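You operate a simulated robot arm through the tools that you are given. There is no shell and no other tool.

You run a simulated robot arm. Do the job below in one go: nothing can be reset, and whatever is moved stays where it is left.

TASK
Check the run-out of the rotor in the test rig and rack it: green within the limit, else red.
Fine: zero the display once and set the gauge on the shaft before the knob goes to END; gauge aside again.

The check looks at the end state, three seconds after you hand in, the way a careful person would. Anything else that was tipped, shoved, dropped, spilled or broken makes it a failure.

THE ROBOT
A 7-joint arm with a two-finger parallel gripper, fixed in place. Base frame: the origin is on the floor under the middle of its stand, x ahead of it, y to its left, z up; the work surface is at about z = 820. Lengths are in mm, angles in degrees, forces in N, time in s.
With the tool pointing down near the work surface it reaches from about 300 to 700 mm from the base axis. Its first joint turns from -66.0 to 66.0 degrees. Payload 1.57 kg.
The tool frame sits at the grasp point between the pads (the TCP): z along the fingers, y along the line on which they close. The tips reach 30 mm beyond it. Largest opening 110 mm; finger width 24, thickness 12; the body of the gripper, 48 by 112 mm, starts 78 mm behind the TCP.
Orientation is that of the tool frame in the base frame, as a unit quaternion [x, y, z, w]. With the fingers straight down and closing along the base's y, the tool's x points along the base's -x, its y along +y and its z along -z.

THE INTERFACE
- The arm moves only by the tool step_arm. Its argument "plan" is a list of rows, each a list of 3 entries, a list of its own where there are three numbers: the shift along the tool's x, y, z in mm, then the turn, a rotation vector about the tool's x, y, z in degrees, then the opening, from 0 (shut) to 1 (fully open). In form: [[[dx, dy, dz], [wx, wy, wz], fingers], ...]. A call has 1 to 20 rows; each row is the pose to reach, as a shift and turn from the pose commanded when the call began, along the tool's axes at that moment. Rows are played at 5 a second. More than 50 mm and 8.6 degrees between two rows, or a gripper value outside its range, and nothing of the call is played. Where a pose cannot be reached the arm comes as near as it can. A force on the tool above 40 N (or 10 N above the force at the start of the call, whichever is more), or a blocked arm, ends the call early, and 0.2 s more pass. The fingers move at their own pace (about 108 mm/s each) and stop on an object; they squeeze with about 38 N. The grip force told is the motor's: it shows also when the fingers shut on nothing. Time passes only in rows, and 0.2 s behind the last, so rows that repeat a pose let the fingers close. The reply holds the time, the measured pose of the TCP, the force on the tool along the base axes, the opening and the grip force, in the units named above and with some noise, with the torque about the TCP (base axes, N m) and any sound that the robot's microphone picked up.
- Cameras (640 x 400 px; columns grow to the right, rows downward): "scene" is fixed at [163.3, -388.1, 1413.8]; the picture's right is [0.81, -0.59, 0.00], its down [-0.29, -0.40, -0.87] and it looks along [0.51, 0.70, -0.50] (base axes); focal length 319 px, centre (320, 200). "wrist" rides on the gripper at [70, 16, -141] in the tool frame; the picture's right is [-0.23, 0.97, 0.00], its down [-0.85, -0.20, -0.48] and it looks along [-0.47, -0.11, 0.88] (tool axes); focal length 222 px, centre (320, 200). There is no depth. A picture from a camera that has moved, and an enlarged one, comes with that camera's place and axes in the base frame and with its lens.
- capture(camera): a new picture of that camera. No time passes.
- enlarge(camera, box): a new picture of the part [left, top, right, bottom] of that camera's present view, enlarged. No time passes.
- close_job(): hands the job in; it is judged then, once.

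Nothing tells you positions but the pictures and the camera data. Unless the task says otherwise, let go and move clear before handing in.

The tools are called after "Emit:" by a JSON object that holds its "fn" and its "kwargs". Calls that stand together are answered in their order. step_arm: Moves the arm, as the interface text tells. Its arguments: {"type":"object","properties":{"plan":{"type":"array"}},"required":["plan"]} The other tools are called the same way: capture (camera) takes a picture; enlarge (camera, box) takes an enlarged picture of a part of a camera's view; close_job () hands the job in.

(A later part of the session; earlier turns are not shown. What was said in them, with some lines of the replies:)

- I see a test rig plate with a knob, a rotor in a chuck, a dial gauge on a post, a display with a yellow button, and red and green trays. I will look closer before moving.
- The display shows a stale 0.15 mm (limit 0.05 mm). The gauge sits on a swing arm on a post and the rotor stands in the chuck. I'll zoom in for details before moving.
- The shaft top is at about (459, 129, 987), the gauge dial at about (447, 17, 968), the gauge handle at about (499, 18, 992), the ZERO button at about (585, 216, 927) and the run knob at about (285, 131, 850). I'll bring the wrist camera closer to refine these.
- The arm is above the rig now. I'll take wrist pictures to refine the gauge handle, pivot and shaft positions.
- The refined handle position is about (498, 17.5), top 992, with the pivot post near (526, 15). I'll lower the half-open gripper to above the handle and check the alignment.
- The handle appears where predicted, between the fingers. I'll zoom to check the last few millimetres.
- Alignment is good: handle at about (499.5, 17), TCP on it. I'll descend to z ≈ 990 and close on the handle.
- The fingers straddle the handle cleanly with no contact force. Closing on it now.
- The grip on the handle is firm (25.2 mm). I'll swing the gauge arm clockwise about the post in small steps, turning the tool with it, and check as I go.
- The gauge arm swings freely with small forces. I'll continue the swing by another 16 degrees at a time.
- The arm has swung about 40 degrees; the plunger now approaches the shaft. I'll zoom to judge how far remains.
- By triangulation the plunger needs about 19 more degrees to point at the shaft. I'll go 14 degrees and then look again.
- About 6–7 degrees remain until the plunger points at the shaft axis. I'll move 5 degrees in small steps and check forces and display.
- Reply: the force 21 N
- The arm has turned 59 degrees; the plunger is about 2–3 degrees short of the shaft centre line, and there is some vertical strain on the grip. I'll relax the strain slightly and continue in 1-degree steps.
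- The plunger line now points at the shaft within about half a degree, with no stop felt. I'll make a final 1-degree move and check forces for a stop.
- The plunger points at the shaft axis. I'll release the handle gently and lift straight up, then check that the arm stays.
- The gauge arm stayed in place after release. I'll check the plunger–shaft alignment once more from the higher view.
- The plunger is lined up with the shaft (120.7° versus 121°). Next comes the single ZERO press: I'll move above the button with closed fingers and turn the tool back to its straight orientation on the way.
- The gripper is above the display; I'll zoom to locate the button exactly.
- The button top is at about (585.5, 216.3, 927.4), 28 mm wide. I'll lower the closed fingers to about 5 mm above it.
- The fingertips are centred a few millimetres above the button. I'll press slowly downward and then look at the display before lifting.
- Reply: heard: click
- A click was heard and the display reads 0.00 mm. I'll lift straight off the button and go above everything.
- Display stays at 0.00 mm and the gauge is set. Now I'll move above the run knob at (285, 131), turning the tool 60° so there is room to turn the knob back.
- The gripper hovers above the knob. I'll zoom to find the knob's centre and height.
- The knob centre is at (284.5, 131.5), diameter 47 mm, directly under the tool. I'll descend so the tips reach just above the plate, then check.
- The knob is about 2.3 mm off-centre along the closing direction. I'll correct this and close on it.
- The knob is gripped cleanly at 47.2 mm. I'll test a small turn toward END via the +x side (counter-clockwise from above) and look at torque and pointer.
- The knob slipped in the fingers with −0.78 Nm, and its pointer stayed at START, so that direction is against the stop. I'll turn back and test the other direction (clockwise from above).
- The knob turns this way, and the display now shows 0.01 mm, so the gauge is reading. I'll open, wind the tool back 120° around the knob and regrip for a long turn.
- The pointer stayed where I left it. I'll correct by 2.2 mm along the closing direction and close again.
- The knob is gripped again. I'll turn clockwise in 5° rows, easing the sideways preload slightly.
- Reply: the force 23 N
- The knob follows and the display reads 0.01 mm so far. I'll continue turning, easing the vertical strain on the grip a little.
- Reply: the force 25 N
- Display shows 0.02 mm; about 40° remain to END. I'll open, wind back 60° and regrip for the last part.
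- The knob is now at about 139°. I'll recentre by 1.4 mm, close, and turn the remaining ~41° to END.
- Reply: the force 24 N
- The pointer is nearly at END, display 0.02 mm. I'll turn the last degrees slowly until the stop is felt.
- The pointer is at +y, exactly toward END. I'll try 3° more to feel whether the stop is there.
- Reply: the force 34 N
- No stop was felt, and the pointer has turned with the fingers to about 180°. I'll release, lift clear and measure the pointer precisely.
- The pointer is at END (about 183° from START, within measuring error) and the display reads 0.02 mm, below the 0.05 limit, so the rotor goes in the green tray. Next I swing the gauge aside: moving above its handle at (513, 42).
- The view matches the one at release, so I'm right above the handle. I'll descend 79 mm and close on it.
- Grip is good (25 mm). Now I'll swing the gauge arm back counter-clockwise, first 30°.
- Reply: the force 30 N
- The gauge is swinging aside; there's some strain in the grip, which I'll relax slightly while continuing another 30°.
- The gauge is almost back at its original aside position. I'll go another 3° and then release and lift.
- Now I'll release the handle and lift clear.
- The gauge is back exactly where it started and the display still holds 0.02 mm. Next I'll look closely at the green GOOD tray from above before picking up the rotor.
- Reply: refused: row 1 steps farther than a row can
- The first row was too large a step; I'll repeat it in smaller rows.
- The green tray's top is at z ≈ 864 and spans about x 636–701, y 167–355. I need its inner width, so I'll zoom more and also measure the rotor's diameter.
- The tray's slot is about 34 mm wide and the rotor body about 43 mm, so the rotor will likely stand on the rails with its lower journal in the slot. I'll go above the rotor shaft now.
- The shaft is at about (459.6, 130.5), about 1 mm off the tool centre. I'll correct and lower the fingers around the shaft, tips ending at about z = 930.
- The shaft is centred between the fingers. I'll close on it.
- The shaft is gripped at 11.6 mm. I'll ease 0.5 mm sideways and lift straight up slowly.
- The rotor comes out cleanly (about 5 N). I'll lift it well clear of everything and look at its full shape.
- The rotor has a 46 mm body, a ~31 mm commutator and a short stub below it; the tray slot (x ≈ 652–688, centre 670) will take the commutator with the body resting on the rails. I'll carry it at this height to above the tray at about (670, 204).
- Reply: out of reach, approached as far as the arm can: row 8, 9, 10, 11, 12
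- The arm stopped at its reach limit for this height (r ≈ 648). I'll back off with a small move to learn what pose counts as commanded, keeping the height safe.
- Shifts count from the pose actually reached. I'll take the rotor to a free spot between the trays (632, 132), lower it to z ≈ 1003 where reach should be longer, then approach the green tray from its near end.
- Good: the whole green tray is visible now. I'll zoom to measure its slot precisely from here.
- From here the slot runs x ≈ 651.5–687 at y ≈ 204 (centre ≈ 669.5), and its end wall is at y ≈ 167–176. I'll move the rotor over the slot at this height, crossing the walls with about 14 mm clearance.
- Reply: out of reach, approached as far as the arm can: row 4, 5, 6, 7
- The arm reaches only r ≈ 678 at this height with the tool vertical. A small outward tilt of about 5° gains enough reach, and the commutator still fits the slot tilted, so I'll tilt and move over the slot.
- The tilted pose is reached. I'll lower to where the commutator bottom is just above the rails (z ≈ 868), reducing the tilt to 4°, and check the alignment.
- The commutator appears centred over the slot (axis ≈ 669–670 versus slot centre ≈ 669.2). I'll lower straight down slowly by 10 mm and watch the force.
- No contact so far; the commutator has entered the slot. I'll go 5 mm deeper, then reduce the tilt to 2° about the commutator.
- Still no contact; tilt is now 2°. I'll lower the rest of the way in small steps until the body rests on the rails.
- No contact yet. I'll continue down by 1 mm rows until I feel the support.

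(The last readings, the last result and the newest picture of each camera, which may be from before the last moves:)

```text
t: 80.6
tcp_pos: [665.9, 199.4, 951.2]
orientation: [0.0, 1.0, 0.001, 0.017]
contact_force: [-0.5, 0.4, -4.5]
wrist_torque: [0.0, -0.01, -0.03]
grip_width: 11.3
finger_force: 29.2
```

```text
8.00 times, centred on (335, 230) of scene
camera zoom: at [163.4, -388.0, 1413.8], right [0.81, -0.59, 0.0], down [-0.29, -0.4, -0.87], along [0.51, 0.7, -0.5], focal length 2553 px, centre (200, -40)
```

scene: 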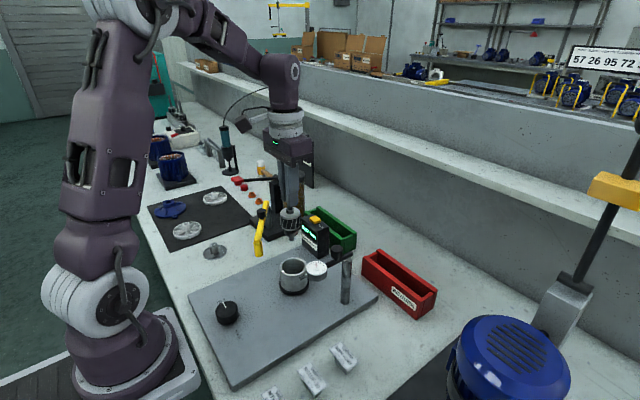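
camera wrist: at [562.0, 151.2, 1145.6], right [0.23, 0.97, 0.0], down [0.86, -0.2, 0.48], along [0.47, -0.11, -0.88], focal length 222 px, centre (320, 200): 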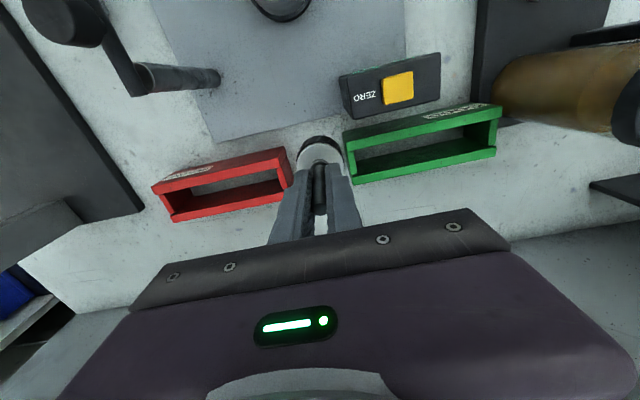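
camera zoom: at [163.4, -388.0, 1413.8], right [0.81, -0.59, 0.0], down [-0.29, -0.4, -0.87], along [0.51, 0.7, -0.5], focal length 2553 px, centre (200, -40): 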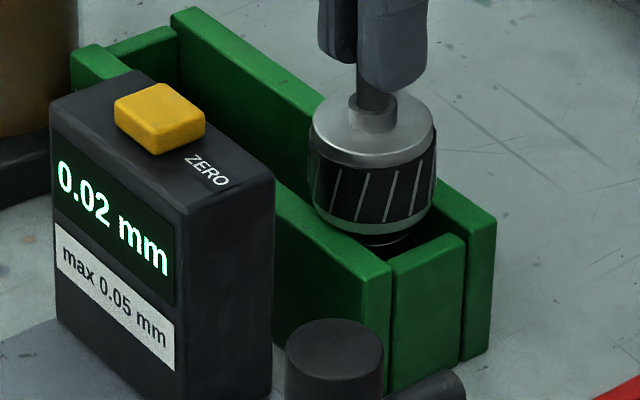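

Still free. Continuing down by another 4 mm in small steps.

Emit:
{"fn": "step_arm", "kwargs": {"plan": [[[0.03, 0, 1], [0, 0, 0], 0.0], [[0.07, 0, 2], [0, 0, 0], 0.0], [[0.1, 0, 3], [0, 0, 0], 0.0], [[0.14, 0, 4], [0, 0, 0], 0.0], [[0.14, 0, 4], [0, 0, 0], 0.0]]}}

Emit:
{"fn": "enlarge", "kwargs": {"camera": "scene", "box": [310, 205, 360, 255]}}

Emit:
{"fn": "enlarge", "kwargs": {"camera": "wrist", "box": [260, 90, 400, 210]}}

```text
t: 81.8
tcp_pos: [667.4, 199.8, 950.0]
orientation: [0.001, 1.0, 0.001, 0.02]
contact_force: [4.2, 1.2, 20.2]
wrist_torque: [0.14, 0.1, 0.02]
grip_width: 11.6
finger_force: 28.8
```

```text
8.00 times, centred on (335, 230) of scene
camera zoom: at [163.0, -388.1, 1413.8], right [0.81, -0.59, 0.0], down [-0.29, -0.4, -0.87], along [0.51, 0.7, -0.5], focal length 2553 px, centre (200, -40)
```

zoom: 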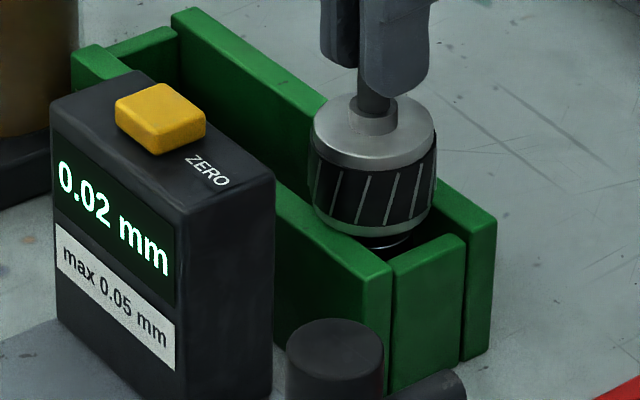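

```text
3.33 times, centred on (330, 150) of wrist
camera zoom: at [591.7, 217.3, 1088.3], right [0.23, 0.97, 0.01], down [0.84, -0.2, 0.51], along [0.5, -0.11, -0.86], focal length 740 px, centre (287, 367)
```

zoom: 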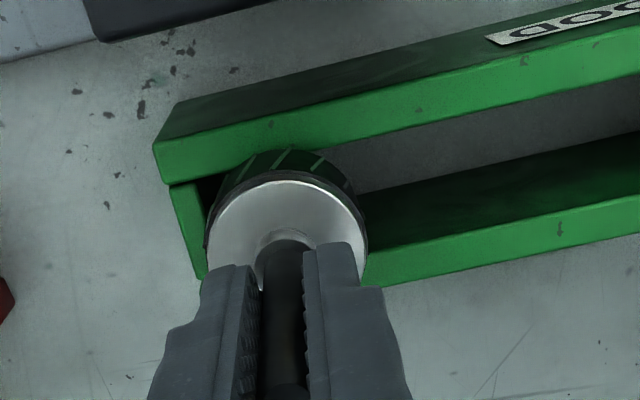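

The rotor now bears on the tray (about 25 N of support). I'll back off the press by 2 mm of command, then open the fingers.

Emit:
{"fn": "step_arm", "kwargs": {"plan": [[[0, 0, -1], [0, 0, 0], 0.0], [[0, 0, -1.8], [0, 0, 0], 0.0], [[0, 0, -1.8], [0, 0, 0], 0.0]]}}

```text
t: 82.6
tcp_pos: [666.7, 199.6, 949.9]
orientation: [0.0, 1.0, -0.001, 0.018]
contact_force: [4.4, 1.8, 8.7]
wrist_torque: [0.11, -0.14, -0.03]
grip_width: 11.5
finger_force: 28.6
```

I'll ease off a little more so the rotor sits with just its own weight, then open the fingers.

Emit:
{"fn": "step_arm", "kwargs": {"plan": [[[0, 0, -0.7], [0, 0, 0], 0.0], [[0, 0, -0.7], [0, 0, 0], 0.0], [[0, 0, -0.7], [0, 0, 0], 0.15], [[0, 0, -0.7], [0, 0, 0], 0.3], [[0, 0, -0.7], [0, 0, 0], 0.35], [[0, 0, -0.7], [0, 0, 0], 0.35]]}}

Emit:
{"fn": "enlarge", "kwargs": {"camera": "scene", "box": [310, 205, 360, 255]}}

Emit:
{"fn": "enlarge", "kwargs": {"camera": "wrist", "box": [260, 90, 400, 210]}}

```text
t: 84.0
tcp_pos: [666.3, 198.4, 950.9]
orientation: [0.0, 1.0, 0.0, 0.017]
contact_force: [0.0, 0.4, -0.9]
wrist_torque: [-0.01, -0.03, -0.02]
grip_width: 38.4
finger_force: 0.1
```

```text
8.00 times, centred on (335, 230) of scene
camera zoom: at [163.3, -388.0, 1413.8], right [0.81, -0.59, 0.0], down [-0.29, -0.4, -0.87], along [0.51, 0.7, -0.5], focal length 2553 px, centre (200, -40)
```

zoom: 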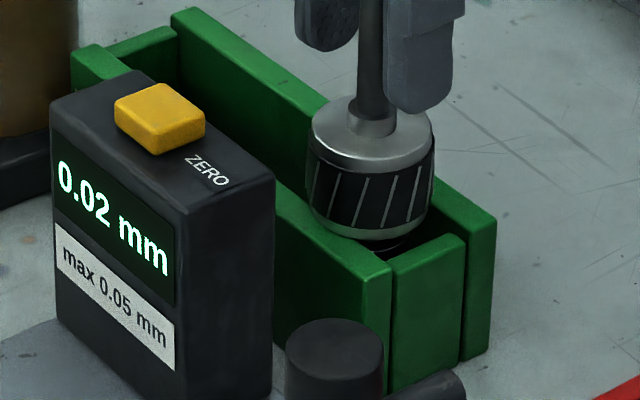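

```text
3.33 times, centred on (330, 150) of wrist
camera zoom: at [591.1, 216.9, 1089.4], right [0.23, 0.97, 0.01], down [0.84, -0.2, 0.51], along [0.5, -0.11, -0.86], focal length 740 px, centre (287, 367)
```

zoom: 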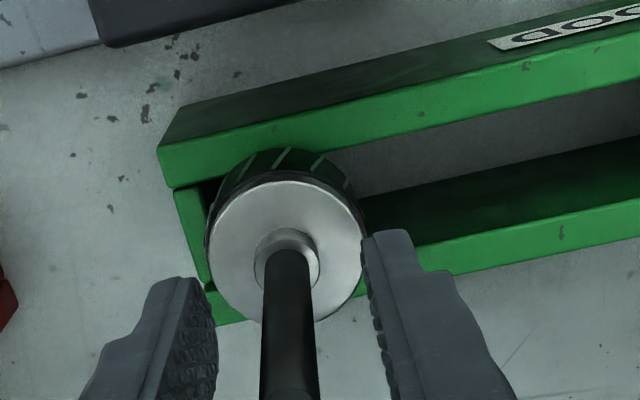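

The rotor stands in the tray on its own. I'll withdraw the open fingers upward and back toward the robot, then check that it is steady.

Emit:
{"fn": "step_arm", "kwargs": {"plan": [[[3.5, 0, -11], [0, 0.4, 0], 0.35], [[8, 0, -24], [0, 0.8, 0], 0.35], [[13, 0, -37], [0, 1.2, 0], 0.35], [[18.5, 0, -51], [0, 1.6, 0], 0.35], [[24, 0, -65], [0, 2, 0], 0.35], [[34, 0, -85], [0, 2, 0], 0.35], [[54, 0, -105], [0, 2, 0], 0.35], [[54, 0, -105], [0, 2, 0], 0.35]]}}

Emit:
{"fn": "enlarge", "kwargs": {"camera": "scene", "box": [300, 180, 370, 260]}}

Emit:
{"fn": "capture", "kwargs": {"camera": "wrist"}}

Emit:
{"fn": "enlarge", "kwargs": {"camera": "wrist", "box": [260, 90, 430, 220]}}

```text
t: 85.8
tcp_pos: [607.5, 201.5, 1053.9]
orientation: [0.0, 1.0, 0.001, 0.0]
contact_force: [0.8, 0.6, -0.3]
wrist_torque: [0.01, 0.0, 0.05]
grip_width: 38.7
finger_force: 0.0
```

```text
5.00 times, centred on (335, 220) of scene
camera zoom: at [163.3, -388.1, 1413.8], right [0.81, -0.59, 0.0], down [-0.29, -0.4, -0.87], along [0.51, 0.7, -0.5], focal length 1596 px, centre (245, 100)
```

zoom: 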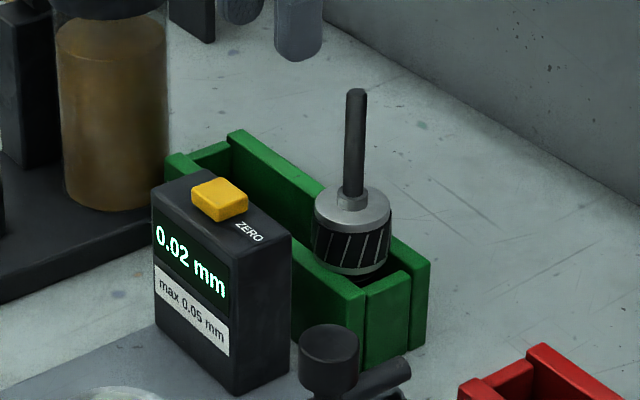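

```text
taken
camera wrist: at [537.5, 218.5, 1195.3], right [0.23, 0.97, 0.0], down [0.86, -0.2, 0.48], along [0.47, -0.11, -0.88], focal length 222 px, centre (320, 200)
```

wrist: 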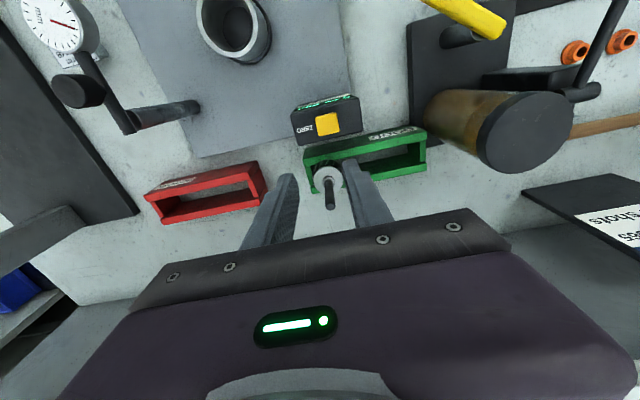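

```text
3.08 times, centred on (345, 155) of wrist
camera zoom: at [537.5, 218.5, 1195.3], right [0.23, 0.97, 0.0], down [0.86, -0.2, 0.48], along [0.47, -0.11, -0.88], focal length 684 px, centre (243, 338)
```

zoom: 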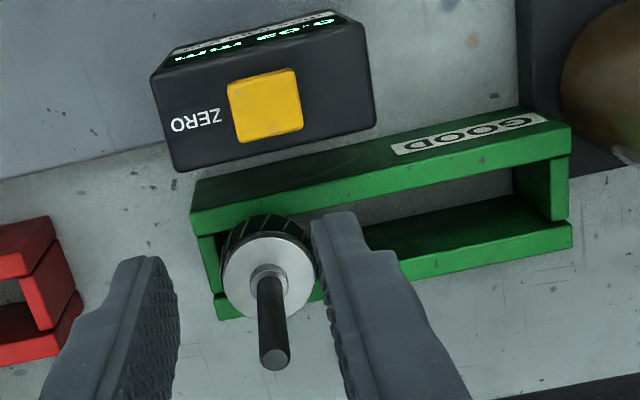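

The rotor stands upright in the green GOOD tray, the display still holds 0.02 mm, and nothing else moved. I'll retreat to a clear position and make a final check of knob, gauge and tray.

Emit:
{"fn": "step_arm", "kwargs": {"plan": [[[20, -8, -20], [0, 0, 0], 0.35], [[45, -17, -45], [0, 0, 0], 0.35], [[72, -27, -70], [0, 0, 0], 0.35], [[100, -37, -95], [0, 0, 0], 0.35], [[130, -48, -120], [0, 0, 0], 0.4], [[160, -60, -140], [0, 0, 0], 0.5], [[190, -72, -150], [0, 0, 0], 0.5], [[200, -78, -155], [0, 0, 0], 0.5], [[200, -78, -155], [0, 0, 0], 0.5]]}}

Emit:
{"fn": "capture", "kwargs": {"camera": "wrist"}}

Emit:
{"fn": "capture", "kwargs": {"camera": "scene"}}

Emit:
{"fn": "enlarge", "kwargs": {"camera": "scene", "box": [180, 190, 440, 360]}}

Emit:
{"fn": "enlarge", "kwargs": {"camera": "wrist", "box": [250, 0, 370, 80]}}

```text
t: 87.8
tcp_pos: [409.0, 121.5, 1207.6]
orientation: [0.0, 1.0, 0.0, 0.0]
contact_force: [0.3, 0.6, -0.6]
wrist_torque: [-0.02, -0.03, 0.0]
grip_width: 55.0
finger_force: 0.0
```

```text
taken
camera wrist: at [338.9, 139.1, 1350.2], right [0.23, 0.97, 0.0], down [0.86, -0.2, 0.48], along [0.47, -0.11, -0.88], focal length 222 px, centre (320, 200)
```

wrist: 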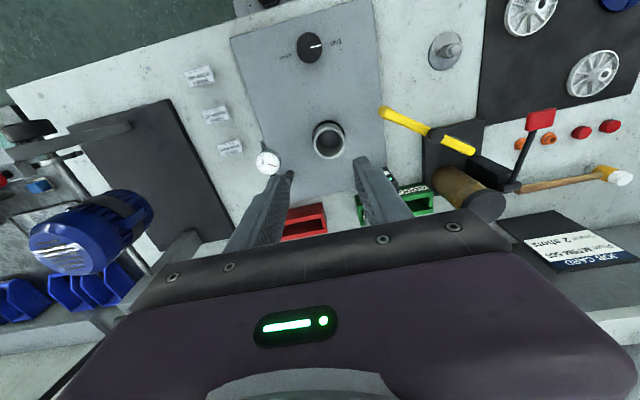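

```text
taken
```

scene: 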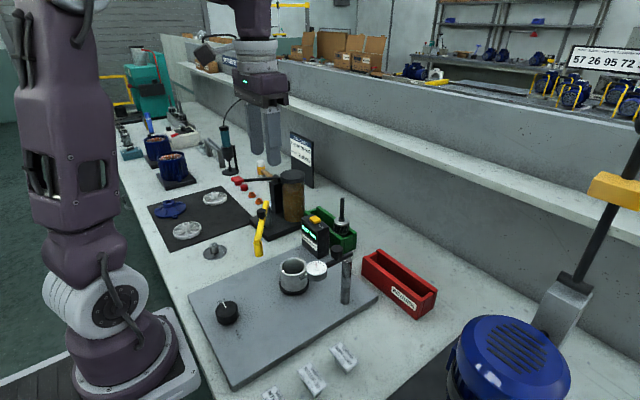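

```text
2.35 times, centred on (310, 275) of scene
camera zoom: at [163.3, -388.1, 1413.8], right [0.81, -0.59, 0.0], down [-0.29, -0.4, -0.87], along [0.51, 0.7, -0.5], focal length 751 px, centre (344, 24)
```

zoom: 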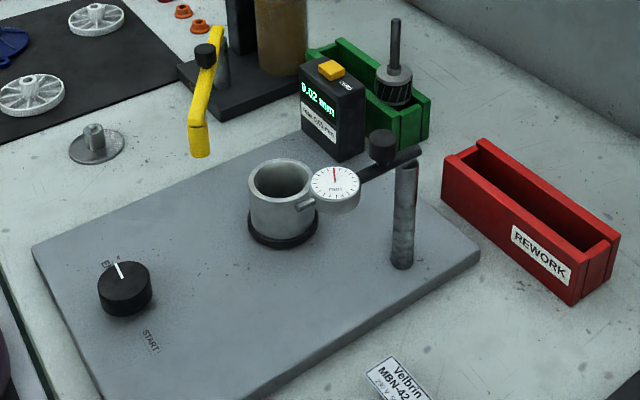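

```text
5.00 times, centred on (310, 40) of wrist
camera zoom: at [338.9, 139.1, 1350.2], right [0.23, 0.97, 0.0], down [0.86, -0.2, 0.48], along [0.47, -0.11, -0.88], focal length 1111 px, centre (370, 1000)
```

zoom: 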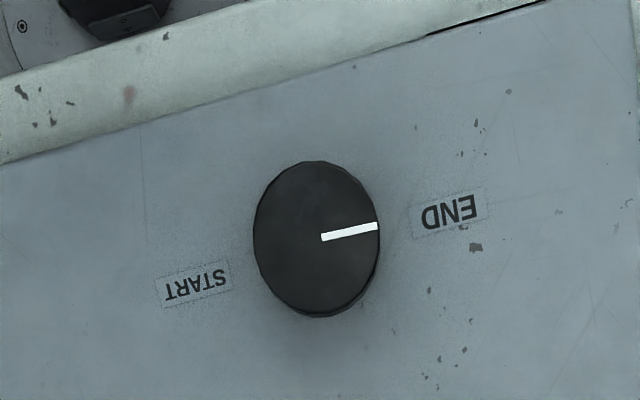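

Everything checks out. The rotor stands in the green tray, the gauge is swung aside, the knob points at END, the display holds 0.02 mm (limit 0.05 mm), and the arm is clear. I'm handing in.

Emit:
{"fn": "close_job", "kwargs": {}}

```text
The job is handed in.
```

The rotor's run-out read 0.02 mm against the 0.05 mm limit, so I racked it in the green GOOD tray. The job is handed in; I have no result from the check yet.

- **Gauge and zero:** I swung the gauge to the shaft first, then zeroed the display once (one click, 0.00 mm). Both were done before the knob left START. By eye the plunger tip looked a few millimetres short of the shaft when lined up. The reading still moved from 0.00 to 0.02 mm as the knob turned, so I took it as reading the shaft.
- **Knob:** It now points at END, about 3° past the label by my measurement. I felt no stop there. My first try went the wrong way, against the START stop, and the fingers slipped on the knob. The pointer stayed at START.
- **Gauge aside:** It is back in its starting position.
- **Rotor:** It stands upright near one end of the tray, with its lower end in the slot and its body on the rails. I had to tilt it slightly to reach the tray, and it stood vertical once released.

In the last pictures nothing else had been tipped or shoved, and the gripper is empty and clear of the rig.
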